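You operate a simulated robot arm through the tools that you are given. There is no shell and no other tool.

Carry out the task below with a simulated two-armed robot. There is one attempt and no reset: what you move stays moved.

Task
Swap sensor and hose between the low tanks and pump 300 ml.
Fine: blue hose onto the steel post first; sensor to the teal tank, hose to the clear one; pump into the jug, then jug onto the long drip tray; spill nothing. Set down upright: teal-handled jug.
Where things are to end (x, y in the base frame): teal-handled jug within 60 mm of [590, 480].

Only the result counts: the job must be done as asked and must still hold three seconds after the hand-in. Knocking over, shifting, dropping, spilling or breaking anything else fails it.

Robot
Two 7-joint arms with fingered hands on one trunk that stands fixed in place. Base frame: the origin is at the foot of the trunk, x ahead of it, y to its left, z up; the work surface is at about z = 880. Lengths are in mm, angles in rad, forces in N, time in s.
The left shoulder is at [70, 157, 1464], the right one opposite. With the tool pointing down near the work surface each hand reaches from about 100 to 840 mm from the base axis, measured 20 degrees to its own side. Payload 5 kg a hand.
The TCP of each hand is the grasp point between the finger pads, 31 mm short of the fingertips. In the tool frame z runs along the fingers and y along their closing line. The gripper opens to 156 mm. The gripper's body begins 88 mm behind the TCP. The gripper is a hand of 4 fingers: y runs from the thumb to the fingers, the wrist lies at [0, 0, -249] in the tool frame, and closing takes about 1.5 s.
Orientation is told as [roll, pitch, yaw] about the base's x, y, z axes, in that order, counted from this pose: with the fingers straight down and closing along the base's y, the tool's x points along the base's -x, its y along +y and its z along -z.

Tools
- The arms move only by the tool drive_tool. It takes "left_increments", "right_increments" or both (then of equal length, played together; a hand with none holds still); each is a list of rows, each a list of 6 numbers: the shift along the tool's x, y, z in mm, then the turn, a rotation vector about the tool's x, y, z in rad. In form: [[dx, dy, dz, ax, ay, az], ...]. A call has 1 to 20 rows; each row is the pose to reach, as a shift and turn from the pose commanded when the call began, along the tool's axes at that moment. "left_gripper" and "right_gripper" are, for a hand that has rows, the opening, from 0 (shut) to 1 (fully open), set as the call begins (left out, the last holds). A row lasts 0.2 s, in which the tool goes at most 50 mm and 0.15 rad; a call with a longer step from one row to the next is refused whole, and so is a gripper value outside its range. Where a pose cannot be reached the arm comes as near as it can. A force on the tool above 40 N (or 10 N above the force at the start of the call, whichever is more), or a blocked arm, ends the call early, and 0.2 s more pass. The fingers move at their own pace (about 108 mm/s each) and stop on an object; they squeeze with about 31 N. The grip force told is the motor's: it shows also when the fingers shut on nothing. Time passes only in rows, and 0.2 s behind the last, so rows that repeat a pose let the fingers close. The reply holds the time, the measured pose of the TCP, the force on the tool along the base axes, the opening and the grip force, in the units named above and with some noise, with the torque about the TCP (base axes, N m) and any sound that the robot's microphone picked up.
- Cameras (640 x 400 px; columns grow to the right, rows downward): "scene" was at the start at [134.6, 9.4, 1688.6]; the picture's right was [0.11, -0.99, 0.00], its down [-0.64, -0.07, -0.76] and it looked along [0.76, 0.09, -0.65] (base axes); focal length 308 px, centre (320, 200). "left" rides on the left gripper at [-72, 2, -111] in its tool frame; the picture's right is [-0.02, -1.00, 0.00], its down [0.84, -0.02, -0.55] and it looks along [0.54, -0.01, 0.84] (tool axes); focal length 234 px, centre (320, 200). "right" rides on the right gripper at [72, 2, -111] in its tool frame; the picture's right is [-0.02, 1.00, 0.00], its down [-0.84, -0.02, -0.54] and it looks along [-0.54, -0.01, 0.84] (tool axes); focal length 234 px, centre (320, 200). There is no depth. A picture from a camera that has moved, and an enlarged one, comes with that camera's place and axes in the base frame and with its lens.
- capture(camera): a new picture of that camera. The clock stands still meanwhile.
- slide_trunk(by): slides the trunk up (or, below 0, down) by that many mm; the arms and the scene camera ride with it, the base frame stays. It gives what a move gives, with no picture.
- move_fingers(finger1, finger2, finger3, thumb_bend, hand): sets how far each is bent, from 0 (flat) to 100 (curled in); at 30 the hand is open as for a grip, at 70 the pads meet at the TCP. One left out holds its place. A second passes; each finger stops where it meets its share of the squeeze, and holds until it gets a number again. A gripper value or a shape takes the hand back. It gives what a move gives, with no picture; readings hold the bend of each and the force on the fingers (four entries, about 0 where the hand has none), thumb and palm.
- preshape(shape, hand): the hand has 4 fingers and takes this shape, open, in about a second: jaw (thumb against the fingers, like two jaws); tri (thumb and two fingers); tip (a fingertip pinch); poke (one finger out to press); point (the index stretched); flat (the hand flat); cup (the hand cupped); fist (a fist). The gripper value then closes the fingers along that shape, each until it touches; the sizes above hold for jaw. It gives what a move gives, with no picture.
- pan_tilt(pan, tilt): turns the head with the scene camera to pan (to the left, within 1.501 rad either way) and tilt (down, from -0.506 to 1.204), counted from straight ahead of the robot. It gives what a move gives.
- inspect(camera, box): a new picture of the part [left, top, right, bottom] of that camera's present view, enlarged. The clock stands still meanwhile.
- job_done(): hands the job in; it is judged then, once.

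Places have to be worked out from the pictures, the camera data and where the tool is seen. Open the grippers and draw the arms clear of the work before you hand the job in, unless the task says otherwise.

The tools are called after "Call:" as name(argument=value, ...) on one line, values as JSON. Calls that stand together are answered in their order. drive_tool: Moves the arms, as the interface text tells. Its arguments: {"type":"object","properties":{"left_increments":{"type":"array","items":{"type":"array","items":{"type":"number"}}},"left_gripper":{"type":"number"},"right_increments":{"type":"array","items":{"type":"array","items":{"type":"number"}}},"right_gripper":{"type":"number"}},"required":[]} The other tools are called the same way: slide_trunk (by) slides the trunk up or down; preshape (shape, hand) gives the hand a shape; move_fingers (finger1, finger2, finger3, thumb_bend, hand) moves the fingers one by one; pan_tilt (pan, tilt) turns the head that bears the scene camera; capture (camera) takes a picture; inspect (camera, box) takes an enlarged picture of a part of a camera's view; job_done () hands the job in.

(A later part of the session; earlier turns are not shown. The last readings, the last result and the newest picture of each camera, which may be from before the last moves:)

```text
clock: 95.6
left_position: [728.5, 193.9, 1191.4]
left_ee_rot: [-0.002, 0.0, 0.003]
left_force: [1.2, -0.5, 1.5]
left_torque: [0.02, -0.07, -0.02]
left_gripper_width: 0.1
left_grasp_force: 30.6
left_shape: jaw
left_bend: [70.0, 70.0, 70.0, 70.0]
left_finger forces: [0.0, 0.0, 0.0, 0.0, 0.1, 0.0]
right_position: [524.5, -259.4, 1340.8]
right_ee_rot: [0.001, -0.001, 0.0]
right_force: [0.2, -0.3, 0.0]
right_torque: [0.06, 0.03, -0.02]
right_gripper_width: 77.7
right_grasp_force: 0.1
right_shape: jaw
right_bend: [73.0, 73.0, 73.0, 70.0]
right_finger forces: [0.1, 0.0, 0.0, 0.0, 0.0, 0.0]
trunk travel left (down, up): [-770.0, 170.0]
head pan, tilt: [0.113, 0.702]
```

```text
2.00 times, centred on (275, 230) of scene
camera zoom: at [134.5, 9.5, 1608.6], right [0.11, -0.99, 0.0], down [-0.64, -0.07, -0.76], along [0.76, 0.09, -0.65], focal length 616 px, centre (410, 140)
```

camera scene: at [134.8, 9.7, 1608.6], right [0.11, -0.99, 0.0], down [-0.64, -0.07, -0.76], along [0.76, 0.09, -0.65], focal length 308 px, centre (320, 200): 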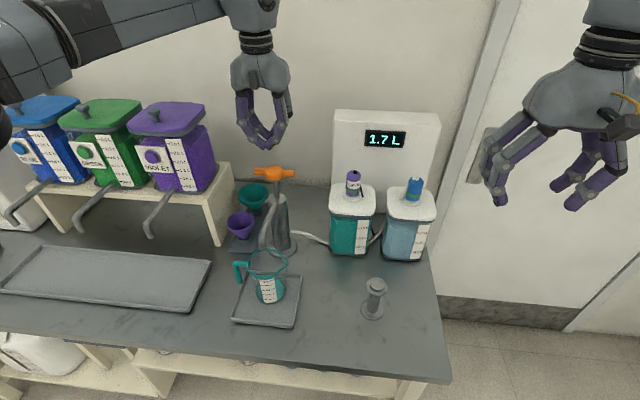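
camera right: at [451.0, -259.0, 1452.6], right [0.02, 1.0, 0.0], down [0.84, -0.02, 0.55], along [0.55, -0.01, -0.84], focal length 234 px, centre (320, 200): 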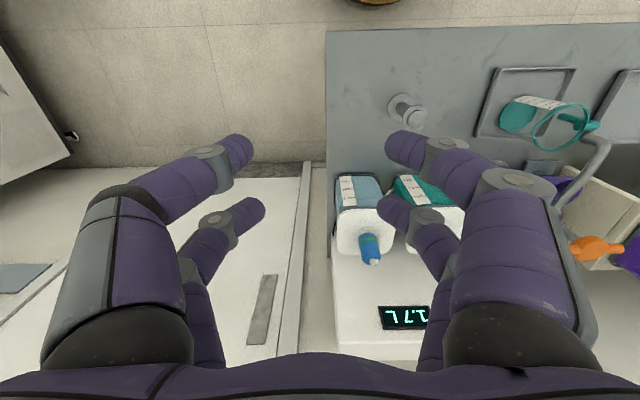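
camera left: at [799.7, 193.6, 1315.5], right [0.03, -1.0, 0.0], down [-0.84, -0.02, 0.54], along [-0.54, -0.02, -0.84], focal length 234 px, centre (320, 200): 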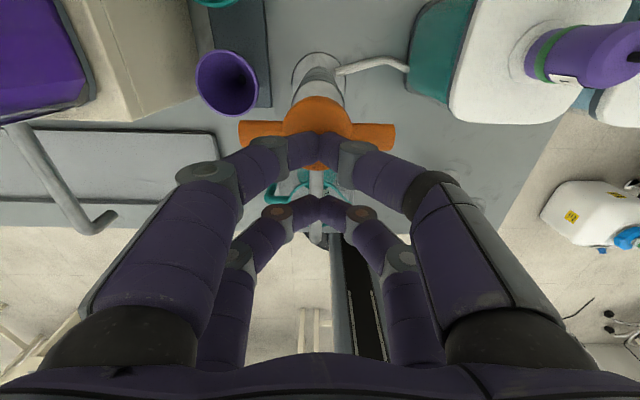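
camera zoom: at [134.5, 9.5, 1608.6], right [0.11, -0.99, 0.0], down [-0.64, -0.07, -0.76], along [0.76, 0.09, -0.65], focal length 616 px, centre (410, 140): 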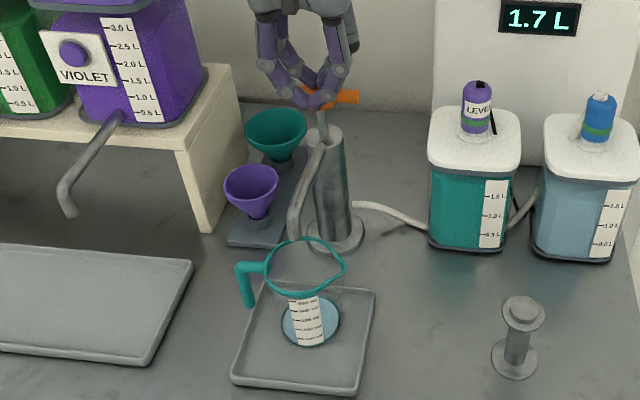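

The handle moves down with only about 1.5 N, and the jug's bottom changed to light blue, so liquid from the clear tank has started to arrive. I'll zoom in on the jug and handle.

Call:
inspect(camera="scene", box=[225, 235, 305, 335])

Call:
inspect(camera="scene", box=[235, 130, 315, 230])

Call:
inspect(camera="right", box=[470, 50, 640, 190])

Call:
capture(camera="left")

```text
4.00 times, centred on (265, 285) of scene
camera zoom: at [134.5, 9.5, 1608.6], right [0.11, -0.99, 0.0], down [-0.64, -0.07, -0.76], along [0.76, 0.09, -0.65], focal length 1233 px, centre (540, -140)
```

zoom: 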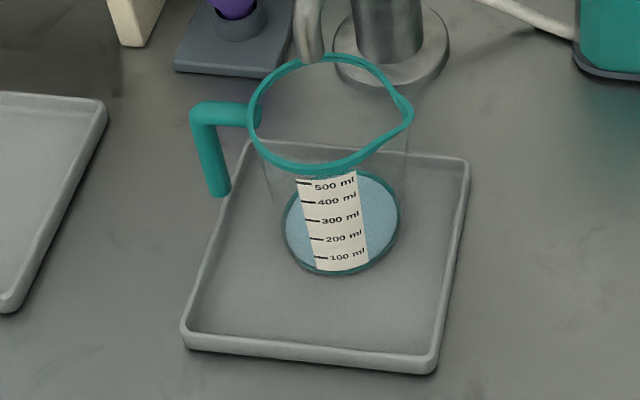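

```text
4.00 times, centred on (275, 180) of scene
camera zoom: at [134.5, 9.5, 1608.6], right [0.11, -0.99, 0.0], down [-0.64, -0.07, -0.76], along [0.76, 0.09, -0.65], focal length 1233 px, centre (500, 280)
```

zoom: 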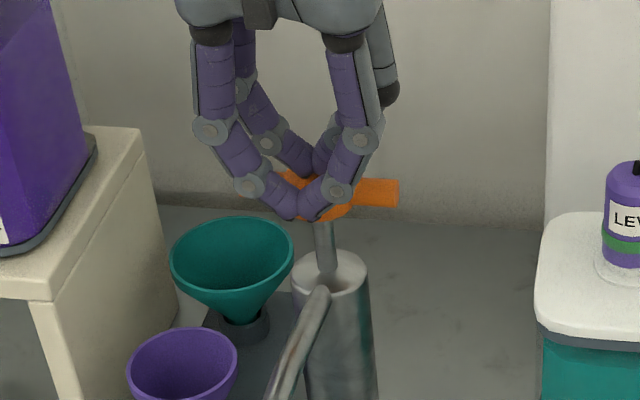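

```text
2.86 times, centred on (555, 120) of right
camera zoom: at [454.0, -258.1, 1452.0], right [0.02, 1.0, 0.0], down [0.84, -0.02, 0.54], along [0.54, -0.01, -0.84], focal length 669 px, centre (-351, 429)
```

zoom: 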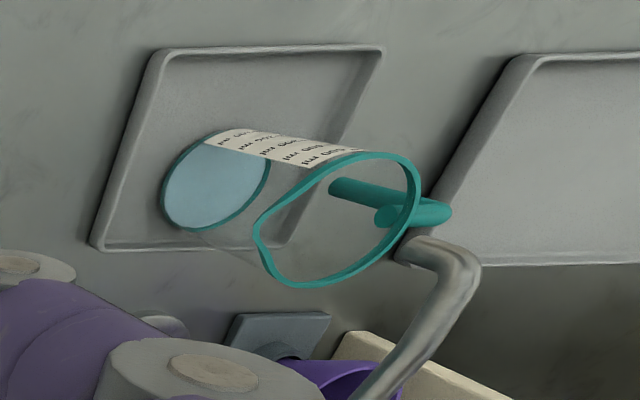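

```text
taken
camera left: at [799.2, 195.2, 1304.2], right [0.03, -1.0, 0.0], down [-0.84, -0.02, 0.54], along [-0.54, -0.02, -0.84], focal length 234 px, centre (320, 200)
```

left: 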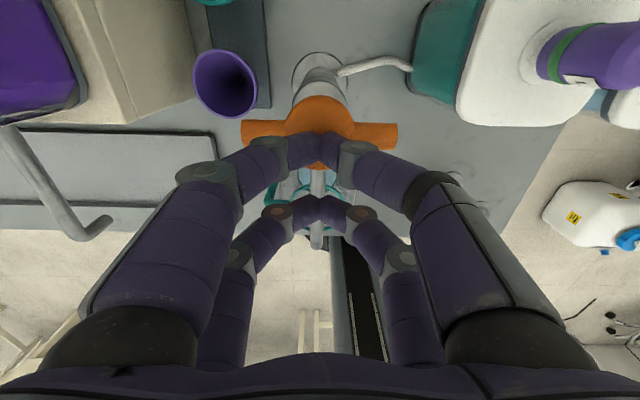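

The jug was empty (its base is just teal), and it now holds a thin layer of light-blue liquid. I'll press further down in measured amounts and watch the level.

Call:
drive_tool(left_increments=[[0, 0, 4, 0, 0, 0], [0, 0, 8, 0, 0, 0], [0, 0, 12, 0, 0, 0], [0, 0, 16, 0, 0, 0], [0, 0, 20, 0, 0, 0], [0, 0, 20, 0, 0, 0]])

Call:
inspect(camera="scene", box=[225, 235, 305, 335])

Call:
inspect(camera="scene", box=[235, 130, 315, 230])

Call:
inspect(camera="right", box=[470, 50, 640, 190])

```text
clock: 97.0
left_position: [722.9, 195.6, 1174.3]
left_ee_rot: [0.0, -0.002, 0.001]
left_force: [1.3, -0.2, 5.1]
left_torque: [0.02, -0.11, -0.01]
left_gripper_width: 0.0
left_grasp_force: 30.6
left_shape: jaw
left_bend: [70.0, 70.0, 70.0, 70.0]
left_finger forces: [0.0, 0.1, 0.0, 0.1, 0.0, 0.1]
left hand out of reach, approached as far as the arm can: row 2, 3, 4, 5, 6
right_position: [523.4, -259.1, 1341.5]
right_ee_rot: [0.001, 0.0, 0.001]
right_force: [-0.5, -0.2, -0.2]
right_torque: [-0.01, -0.02, 0.0]
right_gripper_width: 77.7
right_grasp_force: 0.0
right_shape: jaw
right_bend: [73.0, 73.0, 73.0, 70.0]
right_finger forces: [0.0, 0.0, 0.0, 0.1, 0.0, 0.0]
trunk travel left (down, up): [-770.0, 170.0]
head pan, tilt: [0.113, 0.702]
```

```text
4.00 times, centred on (265, 285) of scene
camera zoom: at [134.3, 9.3, 1608.6], right [0.11, -0.99, 0.0], down [-0.64, -0.07, -0.76], along [0.76, 0.09, -0.64], focal length 1233 px, centre (540, -140)
```

zoom: 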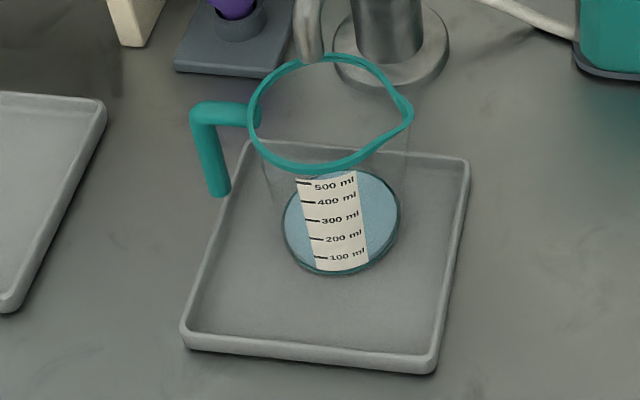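

```text
4.00 times, centred on (275, 180) of scene
camera zoom: at [134.3, 9.3, 1608.6], right [0.11, -0.99, 0.0], down [-0.64, -0.07, -0.76], along [0.76, 0.09, -0.64], focal length 1233 px, centre (500, 280)
```

zoom: 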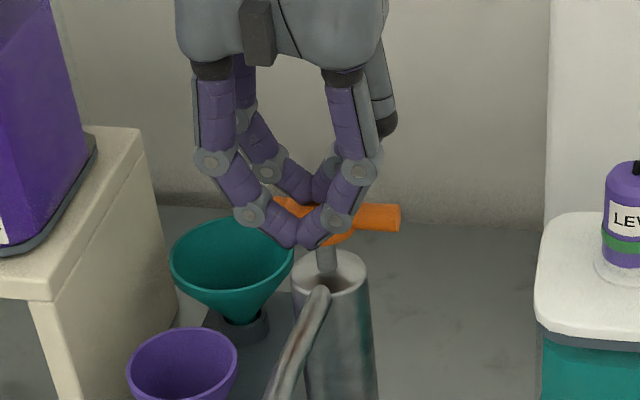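

```text
2.86 times, centred on (555, 120) of right
camera zoom: at [453.8, -258.2, 1452.1], right [0.02, 1.0, 0.0], down [0.84, -0.02, 0.54], along [0.54, -0.01, -0.84], focal length 669 px, centre (-351, 429)
```

zoom: 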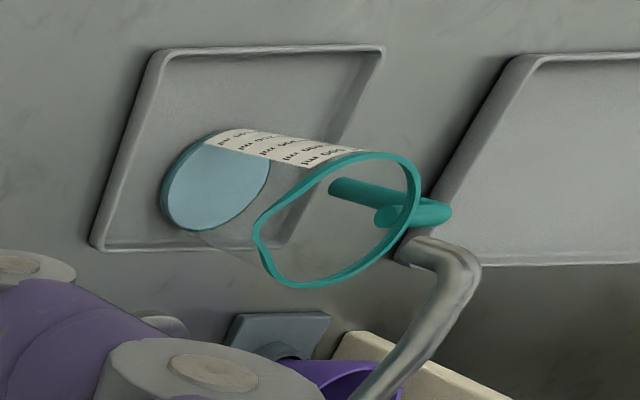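

The pump needs only about 5 N, but the arm is near its reach limit at this height. I'll lift the hand off to see whether the handle springs back, and also lower the trunk to improve the reach.

Call:
drive_tool(left_increments=[[0, 0, -20, 0, 0, 0], [0, 0, -55, 0, 0, 0], [0, 0, -95, 0, 0, 0], [0, 0, -130, 0, 0, 0], [0, 0, -130, 0, 0, 0]])

Call:
inspect(camera="scene", box=[235, 130, 315, 230])

Call:
inspect(camera="scene", box=[225, 235, 305, 335])

```text
clock: 98.2
left_position: [726.7, 195.4, 1304.1]
left_ee_rot: [0.0, -0.001, 0.003]
left_force: [0.4, 0.1, -0.1]
left_torque: [-0.01, 0.01, 0.02]
left_gripper_width: 0.3
left_grasp_force: 31.1
left_shape: jaw
left_bend: [70.0, 70.0, 70.0, 70.0]
left_finger forces: [0.1, 0.0, 0.1, 0.1, 0.0, 0.0]
right_position: [524.2, -259.4, 1341.6]
right_ee_rot: [-0.001, 0.001, -0.001]
right_force: [-0.3, 0.5, -0.2]
right_torque: [0.01, -0.02, -0.04]
right_gripper_width: 77.4
right_grasp_force: 0.0
right_shape: jaw
right_bend: [73.0, 73.0, 73.0, 70.0]
right_finger forces: [0.0, 0.0, 0.0, 0.0, 0.0, 0.0]
trunk travel left (down, up): [-770.0, 170.0]
head pan, tilt: [0.113, 0.702]
```

```text
4.00 times, centred on (275, 180) of scene
camera zoom: at [135.1, 9.7, 1608.5], right [0.11, -0.99, 0.0], down [-0.64, -0.07, -0.76], along [0.76, 0.09, -0.65], focal length 1233 px, centre (500, 280)
```

zoom: 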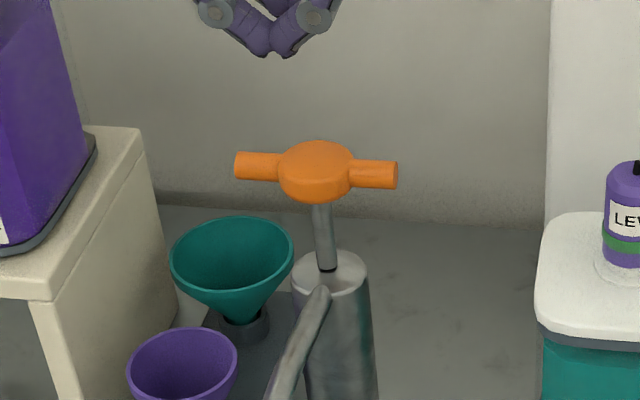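

```text
4.00 times, centred on (265, 285) of scene
camera zoom: at [135.1, 9.7, 1608.5], right [0.11, -0.99, 0.0], down [-0.64, -0.07, -0.76], along [0.76, 0.09, -0.65], focal length 1233 px, centre (540, -140)
```

zoom: 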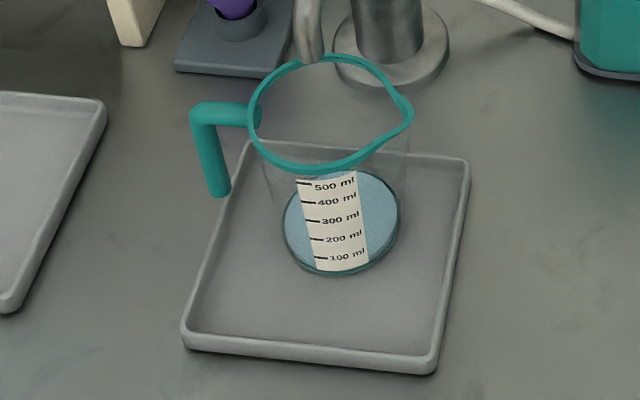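

The handle springs back on its own, so plain presses are enough. The jug holds a thin layer after one partial stroke. I'll raise a bit more and lower the trunk 100 mm for better reach during full strokes.

Call:
drive_tool(left_increments=[[0, 0, -15, 0, 0, 0], [0, 0, -30, 0, 0, 0]])

Call:
slide_trunk(by=-100)

Call:
capture(camera="left")

Call:
capture(camera="scene")

```text
clock: 98.8
left_position: [722.6, 197.2, 1332.3]
left_ee_rot: [0.001, -0.002, 0.003]
left_force: [0.4, 0.3, 0.5]
left_torque: [-0.01, -0.02, 0.0]
left_gripper_width: 0.0
left_grasp_force: 31.8
left_shape: jaw
left_bend: [70.0, 70.0, 70.0, 70.0]
left_finger forces: [0.1, 0.0, 0.0, 0.1, 0.0, 0.1]
right_position: [525.2, -260.4, 1342.2]
right_ee_rot: [0.002, 0.001, 0.0]
right_force: [-0.1, -0.1, -0.3]
right_torque: [-0.01, -0.02, -0.01]
right_gripper_width: 77.7
right_grasp_force: 0.0
right_shape: jaw
right_bend: [73.0, 73.0, 73.0, 70.0]
right_finger forces: [0.0, 0.0, 0.0, 0.1, 0.0, 0.1]
trunk travel left (down, up): [-770.0, 170.0]
head pan, tilt: [0.113, 0.702]
```

```text
clock: 100.1
left_position: [723.6, 196.1, 1233.6]
left_ee_rot: [-0.001, -0.002, 0.002]
left_force: [0.9, -0.6, -0.4]
left_torque: [0.0, 0.0, 0.0]
left_gripper_width: 0.1
left_grasp_force: 31.1
left_shape: jaw
left_bend: [70.0, 70.0, 70.0, 70.0]
left_finger forces: [0.1, 0.0, 0.1, 0.0, 0.0, 0.0]
right_position: [525.2, -258.6, 1241.0]
right_ee_rot: [0.0, 0.001, 0.001]
right_force: [0.8, -0.2, -0.2]
right_torque: [-0.01, 0.02, -0.02]
right_gripper_width: 77.6
right_grasp_force: 0.1
right_shape: jaw
right_bend: [73.0, 73.0, 73.0, 70.0]
right_finger forces: [0.0, 0.1, 0.1, 0.0, 0.0, 0.0]
trunk travel left (down, up): [-670.0, 270.0]
head pan, tilt: [0.113, 0.702]
```

```text
taken
camera left: at [794.8, 198.0, 1344.2], right [0.03, -1.0, 0.0], down [-0.84, -0.02, 0.54], along [-0.54, -0.02, -0.84], focal length 234 px, centre (320, 200)
```

left: 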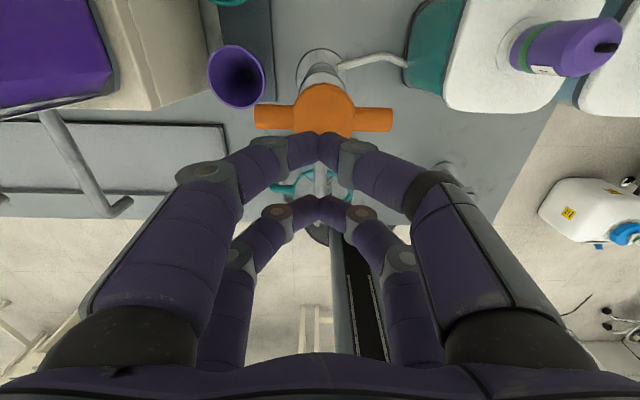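

```text
taken
camera scene: at [134.4, 9.7, 1508.7], right [0.11, -0.99, 0.0], down [-0.64, -0.07, -0.76], along [0.76, 0.09, -0.65], focal length 308 px, centre (320, 200)
```

scene: 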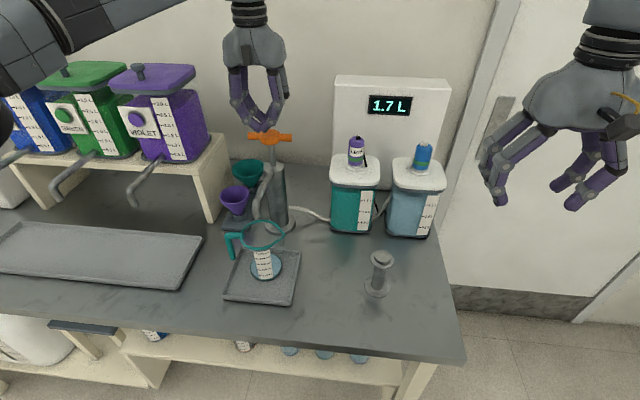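

The sensor and hose are still fine. I'll shift the fingertips about +6 mm in x and -3 mm in y to be centred on the knob, then do one full stroke down.

Call:
drive_tool(left_increments=[[-6, -3, 15, 0, 0, 0], [-6, -3, 28, 0, 0, 0], [-6, -3, 36, 0, 0, 0], [-6, -3, 44, 0, 0, 0], [-6, -3, 52, 0, 0, 0], [-6, -3, 60, 0, 0, 0], [-6, -3, 68, 0, 0, 0], [-6, -3, 76, 0, 0, 0], [-6, -3, 84, 0, 0, 0], [-6, -3, 92, 0, 0, 0], [-6, -3, 100, 0, 0, 0]])

Call:
inspect(camera="scene", box=[215, 110, 315, 320])

Call:
capture(camera="left")

```text
clock: 102.4
left_position: [730.3, 192.4, 1150.1]
left_ee_rot: [-0.01, -0.016, 0.006]
left_force: [-6.2, 0.7, 20.7]
left_torque: [0.09, -0.09, 0.1]
left_gripper_width: 0.2
left_grasp_force: 31.4
left_shape: jaw
left_bend: [70.0, 70.0, 70.0, 70.0]
left_finger forces: [0.0, 0.1, 0.0, 0.1, 0.1, 0.0]
left hand out of reach, approached as far as the arm can: row 1
right_position: [522.4, -260.2, 1241.4]
right_ee_rot: [-0.001, -0.003, 0.0]
right_force: [0.5, 1.1, -0.6]
right_torque: [0.0, 0.01, 0.01]
right_gripper_width: 77.6
right_grasp_force: 0.1
right_shape: jaw
right_bend: [73.0, 73.0, 73.0, 70.0]
right_finger forces: [0.1, 0.0, 0.0, 0.1, 0.1, 0.1]
trunk travel left (down, up): [-670.0, 270.0]
head pan, tilt: [0.113, 0.702]
heard: click
stopped in row 11 (left hand): the force on the tool passed its limit at 45 N (the readings are from after the stop); the commanded pose is now the measured one
```

```text
1.90 times, centred on (265, 215) of scene
camera zoom: at [132.2, 9.2, 1508.7], right [0.11, -0.99, 0.0], down [-0.64, -0.07, -0.77], along [0.76, 0.09, -0.64], focal length 587 px, centre (425, 171)
```

zoom: 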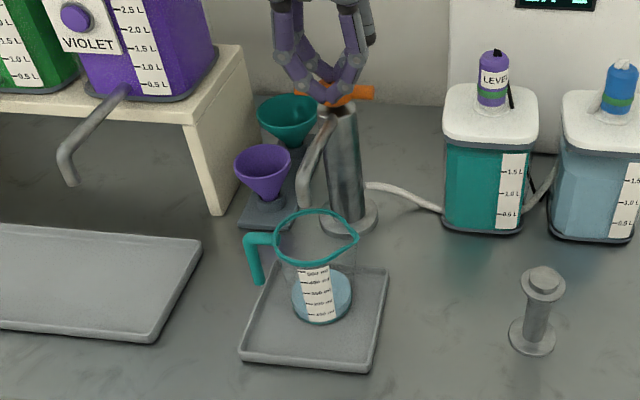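

```text
taken
camera left: at [800.4, 194.6, 1262.2], right [0.03, -1.0, 0.01], down [-0.85, -0.02, 0.53], along [-0.53, -0.02, -0.85], focal length 234 px, centre (320, 200)
```

left: 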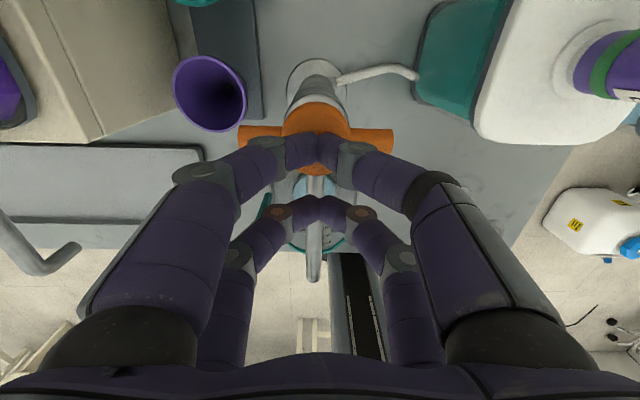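

A click was heard at the bottom of the stroke (TCP z≈1148, so about a 50 mm stroke). I'll measure the jug level now.

Call:
inspect(camera="scene", box=[225, 205, 305, 305])

Call:
inspect(camera="scene", box=[245, 235, 290, 290])

Call:
capture(camera="right")

```text
4.00 times, centred on (265, 255) of scene
camera zoom: at [132.2, 9.2, 1508.7], right [0.11, -0.99, 0.0], down [-0.64, -0.07, -0.77], along [0.76, 0.09, -0.64], focal length 1233 px, centre (540, -20)
```

zoom: 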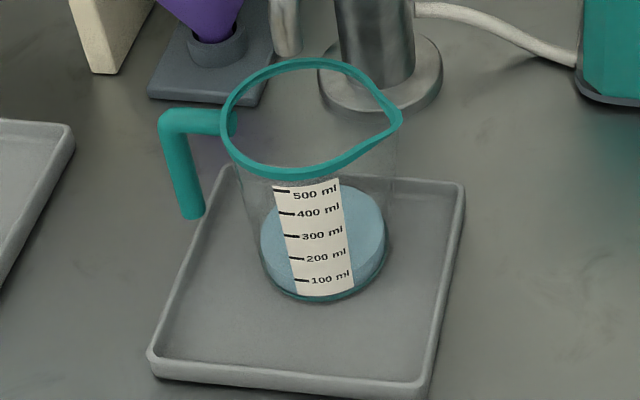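

```text
7.27 times, centred on (268, 262) of scene
camera zoom: at [132.2, 9.2, 1508.7], right [0.11, -0.99, 0.0], down [-0.64, -0.07, -0.77], along [0.76, 0.09, -0.64], focal length 2242 px, centre (702, -254)
```

zoom: 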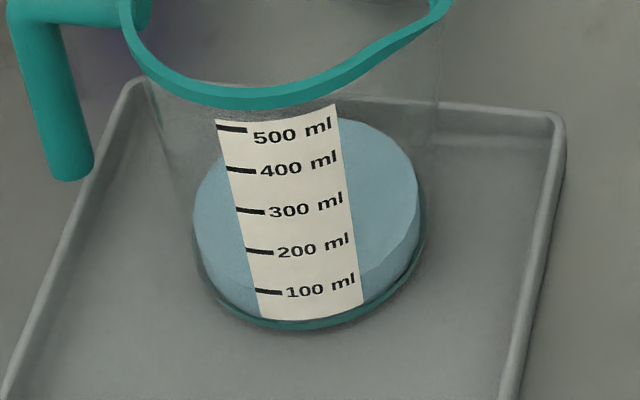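

```text
taken
camera right: at [452.1, -258.4, 1352.5], right [0.02, 1.0, 0.0], down [0.84, -0.02, 0.55], along [0.55, -0.01, -0.84], focal length 234 px, centre (320, 200)
```

right: 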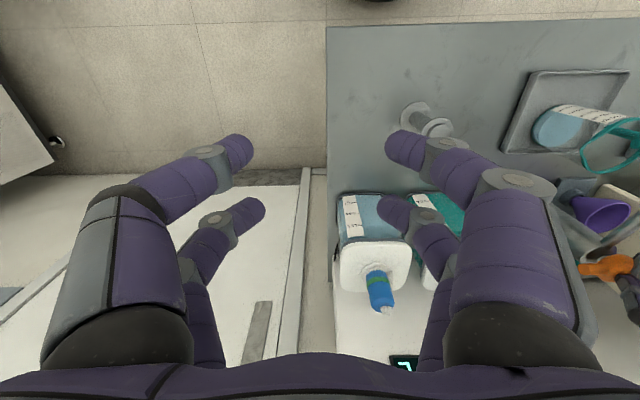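

The level looks close to 100 ml. I'll zoom in tightly on the label to read it better.

Call:
inspect(camera="scene", box=[256, 262, 280, 282])

Call:
inspect(camera="right", box=[500, 60, 640, 190])

```text
16.00 times, centred on (268, 272) of scene
camera zoom: at [132.2, 9.2, 1508.7], right [0.11, -0.99, 0.0], down [-0.64, -0.07, -0.77], along [0.76, 0.09, -0.64], focal length 4932 px, centre (1152, -952)
```

zoom: 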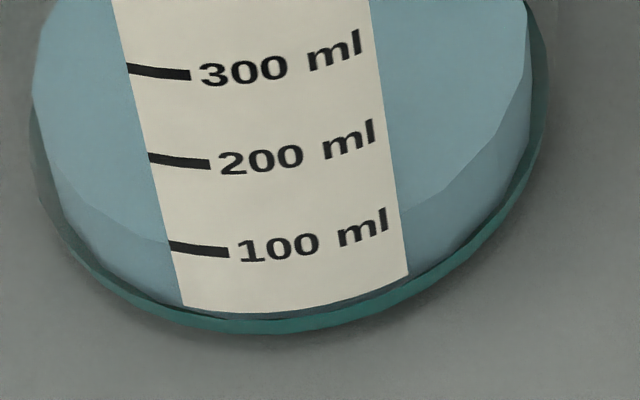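

```text
3.08 times, centred on (570, 125) of right
camera zoom: at [452.1, -258.4, 1352.5], right [0.02, 1.0, 0.0], down [0.84, -0.02, 0.55], along [0.55, -0.01, -0.84], focal length 720 px, centre (-449, 431)
```

zoom: 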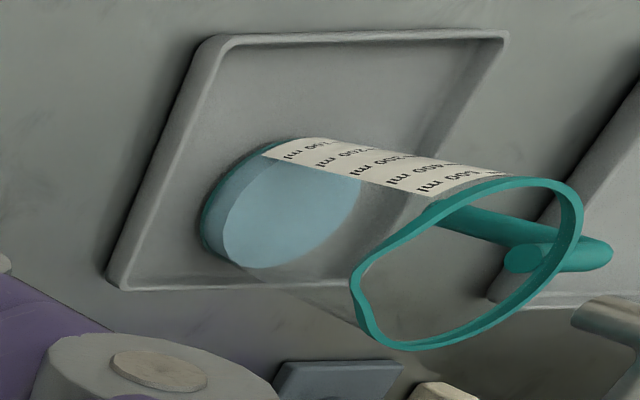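

The surface is at about 103 ml. I'll raise the hand fully to let the handle come back up, then re-check that the level is steady.

Call:
drive_tool(left_increments=[[0, 0, -20, 0, 0, 0], [0, 0, -45, 0, 0, 0], [0, 0, -66, 0, 0, 0], [0, 0, -66, 0, 0, 0], [0, 0, -66, 0, 0, 0]])

Call:
inspect(camera="scene", box=[256, 262, 280, 282])

Call:
inspect(camera="scene", box=[215, 100, 315, 260])

Call:
capture(camera="left")

```text
clock: 103.6
left_position: [729.9, 195.0, 1210.3]
left_ee_rot: [-0.009, -0.018, 0.005]
left_force: [-1.2, -0.6, 0.2]
left_torque: [-0.02, 0.03, 0.04]
left_gripper_width: 0.2
left_grasp_force: 30.8
left_shape: jaw
left_bend: [70.0, 70.0, 70.0, 70.0]
left_finger forces: [0.0, 0.0, 0.1, 0.0, 0.0, 0.0]
right_position: [523.5, -258.5, 1241.1]
right_ee_rot: [0.0, 0.0, -0.001]
right_force: [-0.2, 0.1, -1.3]
right_torque: [0.0, 0.0, 0.0]
right_gripper_width: 77.5
right_grasp_force: 0.0
right_shape: jaw
right_bend: [73.0, 73.0, 73.0, 70.0]
right_finger forces: [0.0, 0.0, 0.0, 0.1, 0.0, 0.0]
trunk travel left (down, up): [-670.0, 270.0]
head pan, tilt: [0.113, 0.702]
```

```text
16.00 times, centred on (268, 272) of scene
camera zoom: at [134.6, 9.7, 1508.6], right [0.11, -0.99, 0.0], down [-0.64, -0.07, -0.76], along [0.76, 0.09, -0.65], focal length 4932 px, centre (1152, -952)
```

zoom: 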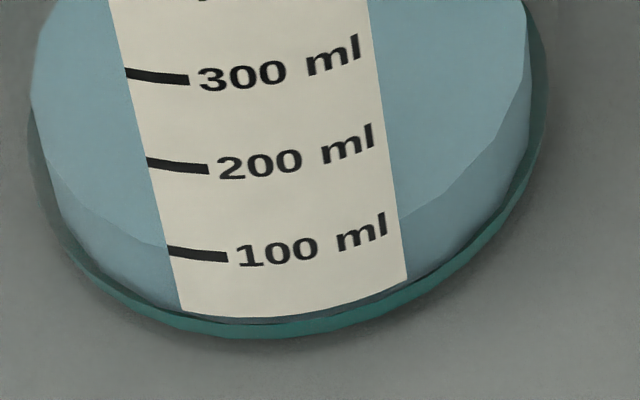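

```text
2.50 times, centred on (265, 180) of scene
camera zoom: at [134.6, 9.7, 1508.6], right [0.11, -0.99, 0.0], down [-0.64, -0.07, -0.76], along [0.76, 0.09, -0.65], focal length 770 px, centre (458, 250)
```

zoom: 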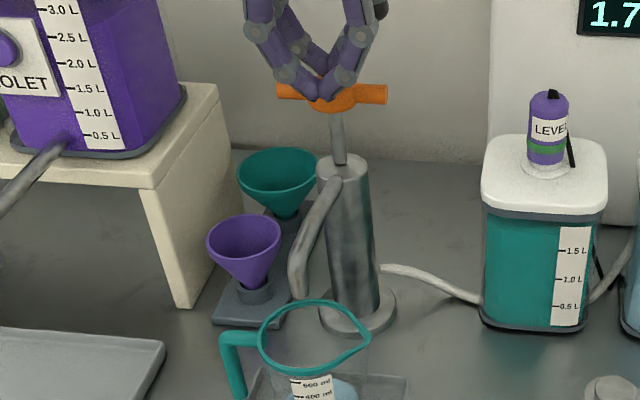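

```text
taken
camera left: at [800.5, 195.5, 1323.0], right [0.03, -1.0, 0.01], down [-0.85, -0.02, 0.53], along [-0.53, -0.02, -0.85], focal length 234 px, centre (320, 200)
```

left: 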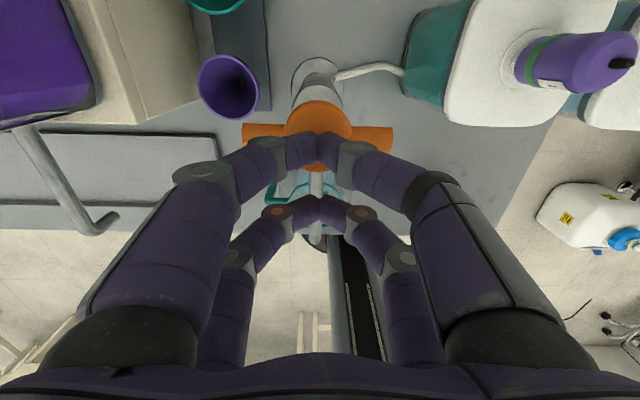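

It's steady at about 105 ml. Next I'll do a second full stroke, down to the bottom at z≈1149.

Call:
drive_tool(left_increments=[[0, 0, 10, 0, 0, 0], [0, 0, 18, 0, 0, 0], [0, 0, 26, 0, 0, 0], [0, 0, 34, 0, 0, 0], [0, 0, 42, 0, 0, 0], [0, 0, 50, 0, 0, 0], [0, 0, 56, 0, 0, 0], [0, 0, 60, 0, 0, 0], [0, 0, 63, 0, 0, 0]])

Call:
inspect(camera="scene", box=[256, 256, 280, 282])

Call:
inspect(camera="scene", box=[245, 235, 290, 290])

```text
clock: 105.6
left_position: [730.8, 193.0, 1149.8]
left_ee_rot: [-0.009, -0.017, 0.007]
left_force: [2.0, 1.4, 12.7]
left_torque: [0.09, -0.28, -0.02]
left_gripper_width: 0.1
left_grasp_force: 30.6
left_shape: jaw
left_bend: [70.0, 70.0, 70.0, 70.0]
left_finger forces: [0.0, 0.0, 0.0, 0.0, 0.1, 0.1]
right_position: [523.7, -259.4, 1241.7]
right_ee_rot: [0.001, -0.002, -0.001]
right_force: [0.3, 0.7, -0.3]
right_torque: [-0.03, 0.02, -0.01]
right_gripper_width: 77.7
right_grasp_force: 0.0
right_shape: jaw
right_bend: [73.0, 73.0, 73.0, 70.0]
right_finger forces: [0.1, 0.0, 0.0, 0.0, 0.0, 0.0]
trunk travel left (down, up): [-670.0, 270.0]
head pan, tilt: [0.113, 0.702]
heard: click
```

```text
15.38 times, centred on (268, 269) of scene
camera zoom: at [132.7, 9.6, 1508.9], right [0.11, -0.99, 0.0], down [-0.64, -0.07, -0.77], along [0.76, 0.09, -0.64], focal length 4742 px, centre (1120, -862)
```

zoom: 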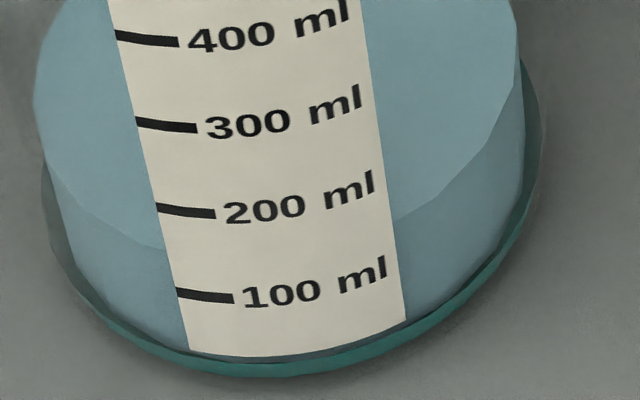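

```text
7.27 times, centred on (268, 262) of scene
camera zoom: at [132.7, 9.6, 1508.9], right [0.11, -0.99, 0.0], down [-0.64, -0.07, -0.77], along [0.76, 0.09, -0.64], focal length 2242 px, centre (702, -254)
```

zoom: 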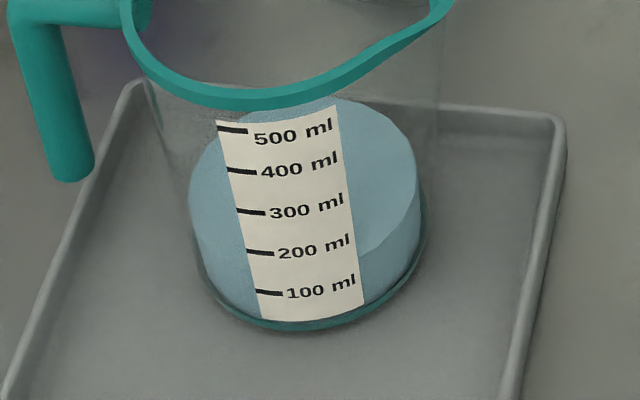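

It now reads about 150 ml. I'll let the handle rise again and re-read the level, in case flow lags.

Call:
drive_tool(left_increments=[[0, 0, -20, 0, 0, 0], [0, 0, -45, 0, 0, 0], [0, 0, -66, 0, 0, 0], [0, 0, -68, 0, 0, 0], [0, 0, -68, 0, 0, 0]])

Call:
inspect(camera="scene", box=[256, 256, 280, 282])

Call:
inspect(camera="scene", box=[235, 100, 315, 200])

Call:
inspect(camera="right", box=[330, 170, 430, 320])

```text
clock: 106.8
left_position: [728.6, 195.0, 1215.8]
left_ee_rot: [-0.008, -0.015, 0.004]
left_force: [-0.9, -0.1, -0.3]
left_torque: [0.0, -0.01, 0.0]
left_gripper_width: 0.2
left_grasp_force: 31.0
left_shape: jaw
left_bend: [70.0, 70.0, 70.0, 70.0]
left_finger forces: [0.1, 0.1, 0.0, 0.0, 0.0, 0.0]
right_position: [525.0, -259.3, 1241.9]
right_ee_rot: [0.001, 0.0, 0.002]
right_force: [-0.7, 0.3, -0.2]
right_torque: [0.01, 0.01, -0.02]
right_gripper_width: 77.7
right_grasp_force: 0.1
right_shape: jaw
right_bend: [73.0, 73.0, 73.0, 70.0]
right_finger forces: [0.0, 0.1, 0.0, 0.0, 0.0, 0.1]
trunk travel left (down, up): [-670.0, 270.0]
head pan, tilt: [0.113, 0.702]
```

```text
15.38 times, centred on (268, 269) of scene
camera zoom: at [134.9, 9.7, 1508.6], right [0.11, -0.99, 0.0], down [-0.64, -0.07, -0.76], along [0.76, 0.09, -0.65], focal length 4742 px, centre (1120, -862)
```

zoom: 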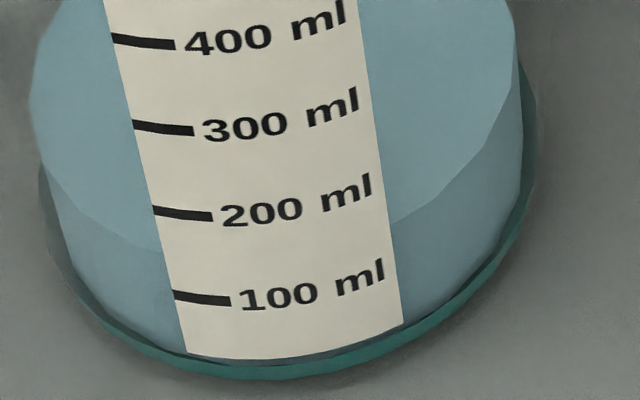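

```text
4.00 times, centred on (275, 150) of scene
camera zoom: at [134.9, 9.7, 1508.6], right [0.11, -0.99, 0.0], down [-0.64, -0.07, -0.76], along [0.76, 0.09, -0.65], focal length 1233 px, centre (500, 400)
```

zoom: 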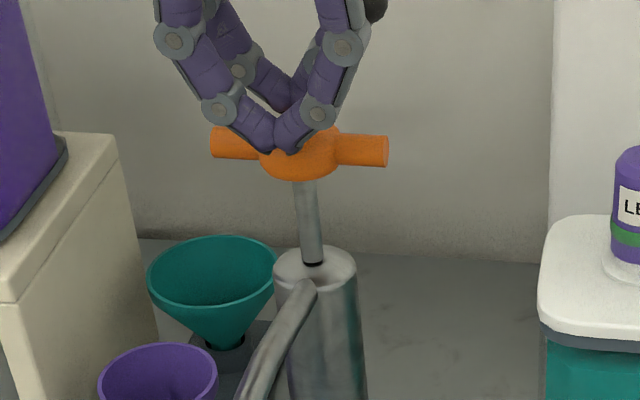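

```text
2.67 times, centred on (380, 245) of right
camera zoom: at [454.3, -257.9, 1351.9], right [0.02, 1.0, 0.0], down [0.84, -0.02, 0.54], along [0.54, -0.01, -0.84], focal length 624 px, centre (160, 80)
```

zoom: 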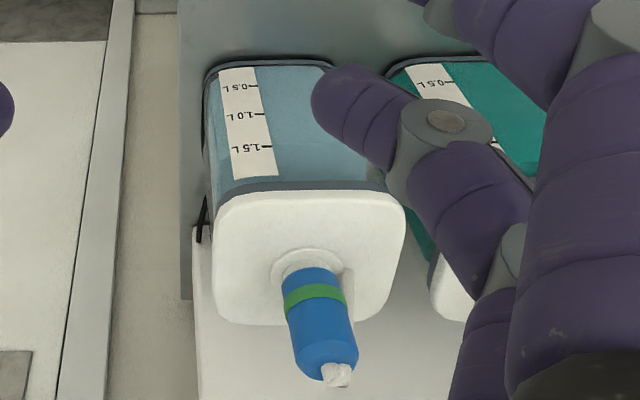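

Reading the column height of the liquid rather than the parallax-affected line, I get about 120 ml after one partial and two full strokes, so roughly 50 ml per full stroke. I'll do another full stroke and return to the top in one go.

Call:
drive_tool(left_increments=[[0, 0, 8, 0, 0, 0], [0, 0, 16, 0, 0, 0], [0, 0, 24, 0, 0, 0], [0, 0, 32, 0, 0, 0], [0, 0, 40, 0, 0, 0], [0, 0, 48, 0, 0, 0], [0, 0, 56, 0, 0, 0], [0, 0, 62, 0, 0, 0], [0, 0, 66, 0, 0, 0], [0, 0, 68, 0, 0, 0], [0, 0, 50, 0, 0, 0], [0, 0, 25, 0, 0, 0], [0, 0, 0, 0, 0, 0], [0, 0, 0, 0, 0, 0], [0, 0, 0, 0, 0, 0]])

Call:
inspect(camera="scene", box=[255, 250, 281, 282])

Call:
inspect(camera="scene", box=[215, 100, 315, 300])

```text
clock: 110.0
left_position: [728.4, 193.6, 1216.9]
left_ee_rot: [-0.009, -0.017, 0.005]
left_force: [-0.5, -0.5, 0.4]
left_torque: [0.0, 0.0, -0.04]
left_gripper_width: 0.2
left_grasp_force: 30.8
left_shape: jaw
left_bend: [70.0, 70.0, 70.0, 70.0]
left_finger forces: [0.0, 0.0, 0.0, 0.0, 0.0, 0.0]
right_position: [524.2, -258.6, 1240.8]
right_ee_rot: [0.001, -0.001, -0.001]
right_force: [0.1, -0.4, 0.7]
right_torque: [-0.01, 0.01, -0.05]
right_gripper_width: 77.5
right_grasp_force: 0.1
right_shape: jaw
right_bend: [73.0, 73.0, 73.0, 70.0]
right_finger forces: [0.1, 0.0, 0.0, 0.0, 0.1, 0.1]
trunk travel left (down, up): [-670.0, 270.0]
head pan, tilt: [0.113, 0.702]
heard: click
```

```text
12.50 times, centred on (268, 266) of scene
camera zoom: at [134.7, 9.7, 1508.6], right [0.11, -0.99, 0.0], down [-0.64, -0.07, -0.76], along [0.76, 0.09, -0.65], focal length 3853 px, centre (970, -625)
```

zoom: 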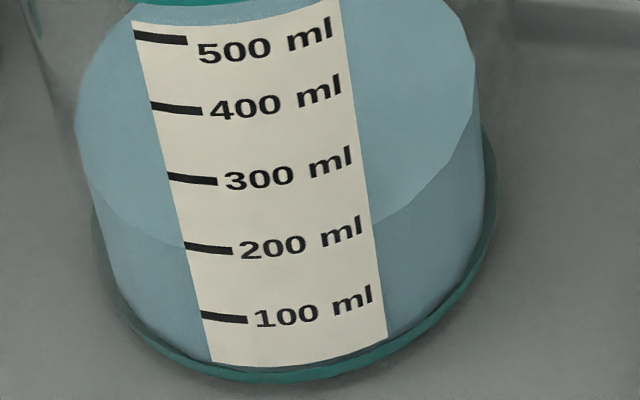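

```text
2.00 times, centred on (265, 200) of scene
camera zoom: at [134.7, 9.7, 1508.6], right [0.11, -0.99, 0.0], down [-0.64, -0.07, -0.76], along [0.76, 0.09, -0.65], focal length 616 px, centre (430, 200)
```

zoom: 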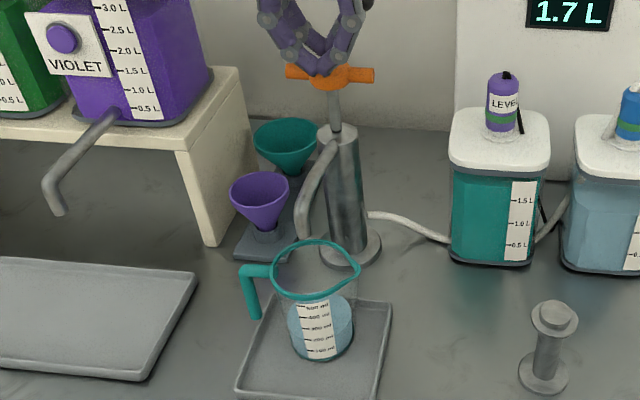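

It reads roughly 195 by the line, about +45 per stroke. I'll zoom in near the label's lower left to pin down the true liquid column height against the tick spacing.

Call:
inspect(camera="scene", box=[261, 266, 273, 282])

Call:
inspect(camera="right", box=[520, 80, 590, 160])

Call:
inspect(camera="right", box=[335, 180, 415, 260])

```text
16.00 times, centred on (267, 274) of scene
camera zoom: at [134.7, 9.7, 1508.6], right [0.11, -0.99, 0.0], down [-0.64, -0.07, -0.76], along [0.76, 0.09, -0.65], focal length 4932 px, centre (1168, -984)
```

zoom: 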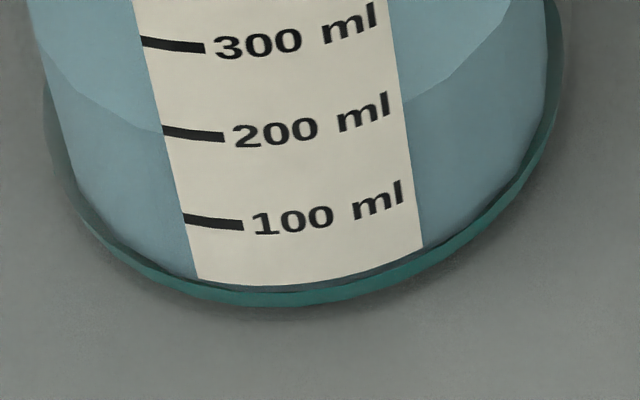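

```text
5.00 times, centred on (555, 120) of right
camera zoom: at [454.1, -257.9, 1352.0], right [0.02, 1.0, 0.0], down [0.84, -0.02, 0.54], along [0.54, -0.01, -0.84], focal length 1171 px, centre (-855, 600)
```

zoom: 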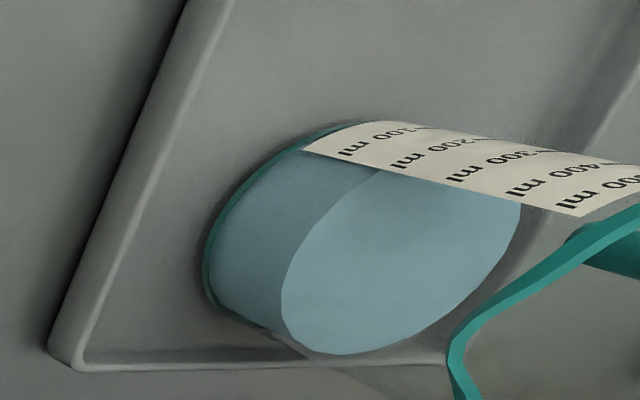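

```text
5.00 times, centred on (375, 220) of right
camera zoom: at [454.1, -257.9, 1352.0], right [0.02, 1.0, 0.0], down [0.84, -0.02, 0.54], along [0.54, -0.01, -0.84], focal length 1171 px, centre (45, 100)
```

zoom: 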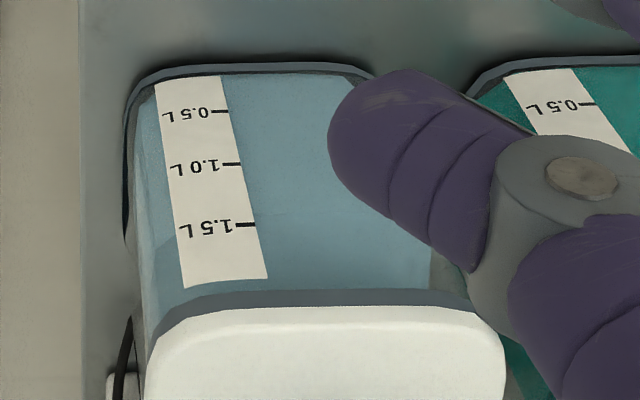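

By column height I estimate about 160 ml. To read the jug without parallax I'll bring the right hand's camera down to near jug level in front of it (hand tilted, staying about 80 mm clear of the jug and tray).

Call:
drive_tool(right_increments=[[5.5, 29.1, 5, -0.0086, -0.0531, -0.0218], [11, 58.1, 14.2, -0.0172, -0.1062, -0.0436], [16.5, 87.2, 26, -0.0258, -0.1593, -0.0654], [22, 116.3, 40.2, -0.0344, -0.2124, -0.0872], [27.5, 145.4, 56.1, -0.043, -0.2655, -0.109], [33, 174.4, 73.8, -0.0516, -0.3186, -0.1308], [38.5, 203.5, 93, -0.0602, -0.3717, -0.1526], [44, 232.6, 113.6, -0.0688, -0.4248, -0.1744], [49.5, 261.6, 135.6, -0.0774, -0.4779, -0.1962], [55, 290.7, 158.8, -0.086, -0.531, -0.218], [60.5, 319.8, 183.2, -0.0946, -0.5841, -0.2398], [66, 348.9, 208.7, -0.1032, -0.6372, -0.2616], [71.5, 377.9, 235.4, -0.1118, -0.6903, -0.2834], [77, 407, 263, -0.12, -0.7435, -0.3047], [77, 407, 263, -0.12, -0.7435, -0.3047]])

Call:
capture(camera="right")

Call:
capture(camera="scene")

```text
clock: 113.2
left_position: [728.5, 192.7, 1216.2]
left_ee_rot: [-0.008, -0.015, 0.005]
left_force: [-1.1, 0.4, -0.4]
left_torque: [-0.01, -0.01, 0.0]
left_gripper_width: 0.1
left_grasp_force: 31.3
left_shape: jaw
left_bend: [70.0, 70.0, 70.0, 70.0]
left_finger forces: [0.0, 0.0, 0.0, 0.1, 0.0, 0.0]
right_position: [447.8, 149.0, 978.7]
right_ee_rot: [-0.001, -0.749, 0.32]
right_force: [-0.2, 0.0, -0.4]
right_torque: [0.0, 0.02, -0.03]
right_gripper_width: 77.6
right_grasp_force: 0.0
right_shape: jaw
right_bend: [73.0, 73.0, 73.0, 70.0]
right_finger forces: [0.0, 0.1, 0.1, 0.0, 0.1, 0.1]
trunk travel left (down, up): [-670.0, 270.0]
head pan, tilt: [0.113, 0.702]
```

```text
taken
camera right: at [326.3, 109.1, 1011.6], right [-0.3, 0.95, 0.02], down [0.24, 0.06, 0.97], along [0.92, 0.29, -0.24], focal length 234 px, centre (320, 200)
```

right: 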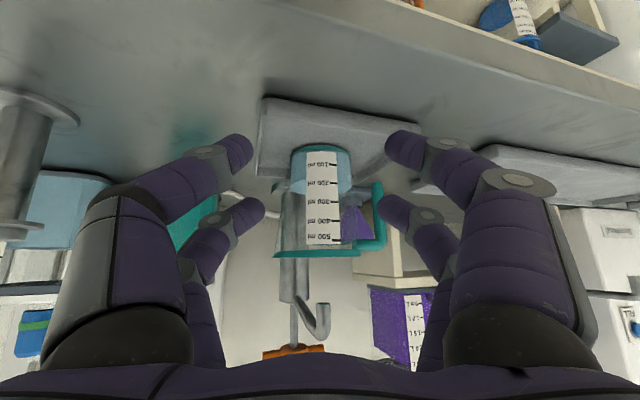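

```text
taken
camera scene: at [134.8, 9.3, 1508.6], right [0.11, -0.99, 0.0], down [-0.64, -0.07, -0.76], along [0.76, 0.09, -0.65], focal length 308 px, centre (320, 200)
```

scene: 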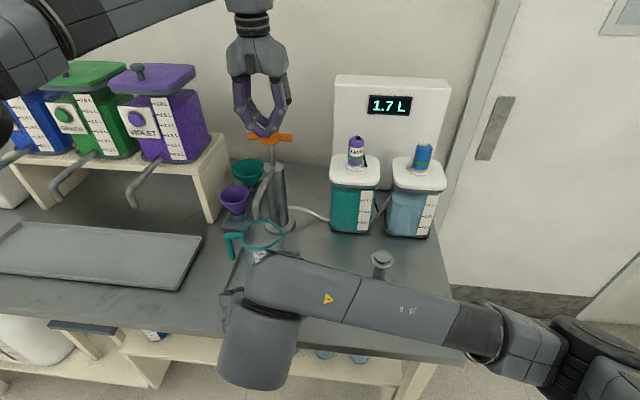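

This near-horizontal (upside-down) view of the jug is just what I need. I'll zoom in on the label and surface.

Call:
inspect(camera="right", box=[265, 130, 395, 260])

Call:
inspect(camera="right", box=[280, 135, 365, 215])

```text
3.08 times, centred on (330, 195) of right
camera zoom: at [326.3, 109.1, 1011.6], right [-0.3, 0.95, 0.02], down [0.24, 0.06, 0.97], along [0.92, 0.29, -0.24], focal length 720 px, centre (289, 215)
```

zoom: 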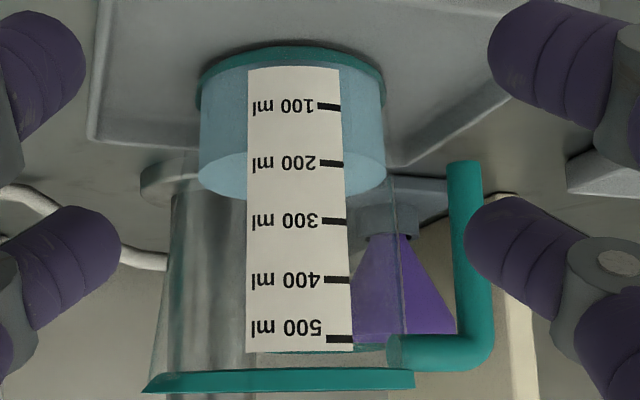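

```text
5.00 times, centred on (322, 175) of right
camera zoom: at [326.3, 109.1, 1011.6], right [-0.3, 0.95, 0.02], down [0.24, 0.06, 0.97], along [0.92, 0.29, -0.24], focal length 1171 px, centre (308, 325)
```

zoom: 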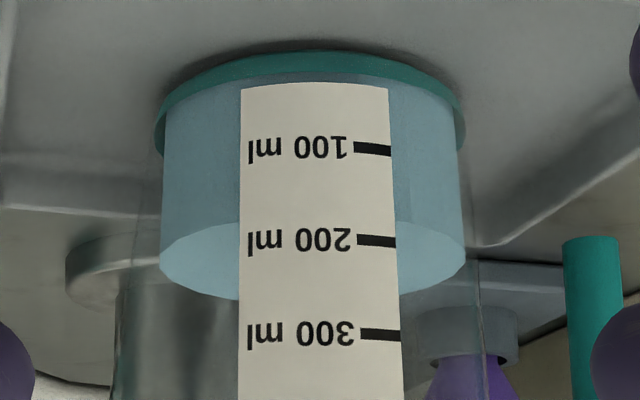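

From here the surface reads about 175 ml (178 raw, a few ml of parallax), consistent with 50 ml per full stroke plus the initial partial one. I'll do another full stroke.

Call:
drive_tool(left_increments=[[0, 0, 8, 0, 0, 0], [0, 0, 16, 0, 0, 0], [0, 0, 24, 0, 0, 0], [0, 0, 32, 0, 0, 0], [0, 0, 40, 0, 0, 0], [0, 0, 48, 0, 0, 0], [0, 0, 56, 0, 0, 0], [0, 0, 62, 0, 0, 0], [0, 0, 66, 0, 0, 0], [0, 0, 68, 0, 0, 0], [0, 0, 50, 0, 0, 0], [0, 0, 25, 0, 0, 0], [0, 0, 0, 0, 0, 0], [0, 0, 0, 0, 0, 0], [0, 0, 0, 0, 0, 0]])

Call:
inspect(camera="right", box=[280, 135, 365, 215])

```text
clock: 116.4
left_position: [729.6, 195.5, 1213.9]
left_ee_rot: [-0.01, -0.016, 0.005]
left_force: [0.3, 0.0, 0.3]
left_torque: [-0.04, 0.01, 0.01]
left_gripper_width: 0.0
left_grasp_force: 31.3
left_shape: jaw
left_bend: [70.0, 70.0, 70.0, 70.0]
left_finger forces: [0.0, 0.0, 0.0, 0.0, 0.0, 0.1]
right_position: [446.7, 148.0, 979.5]
right_ee_rot: [0.0, -0.75, 0.321]
right_force: [0.3, 1.7, 0.1]
right_torque: [0.04, 0.02, -0.01]
right_gripper_width: 77.6
right_grasp_force: 0.1
right_shape: jaw
right_bend: [73.0, 73.0, 73.0, 70.0]
right_finger forces: [0.0, 0.1, 0.1, 0.0, 0.0, 0.0]
trunk travel left (down, up): [-670.0, 270.0]
head pan, tilt: [0.113, 0.702]
heard: click
```

```text
5.00 times, centred on (322, 175) of right
camera zoom: at [326.3, 109.3, 1011.7], right [-0.3, 0.95, 0.02], down [0.24, 0.06, 0.97], along [0.92, 0.29, -0.24], focal length 1171 px, centre (308, 325)
```

zoom: 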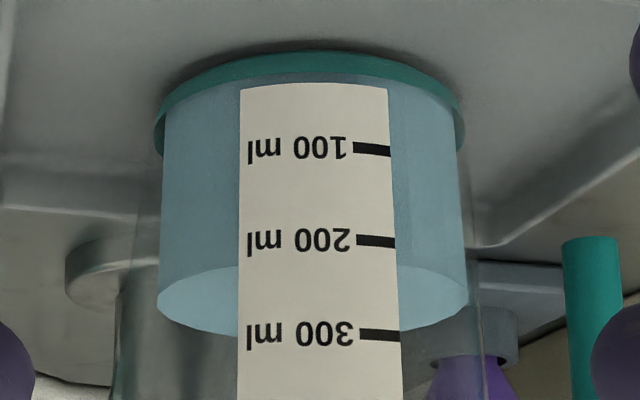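

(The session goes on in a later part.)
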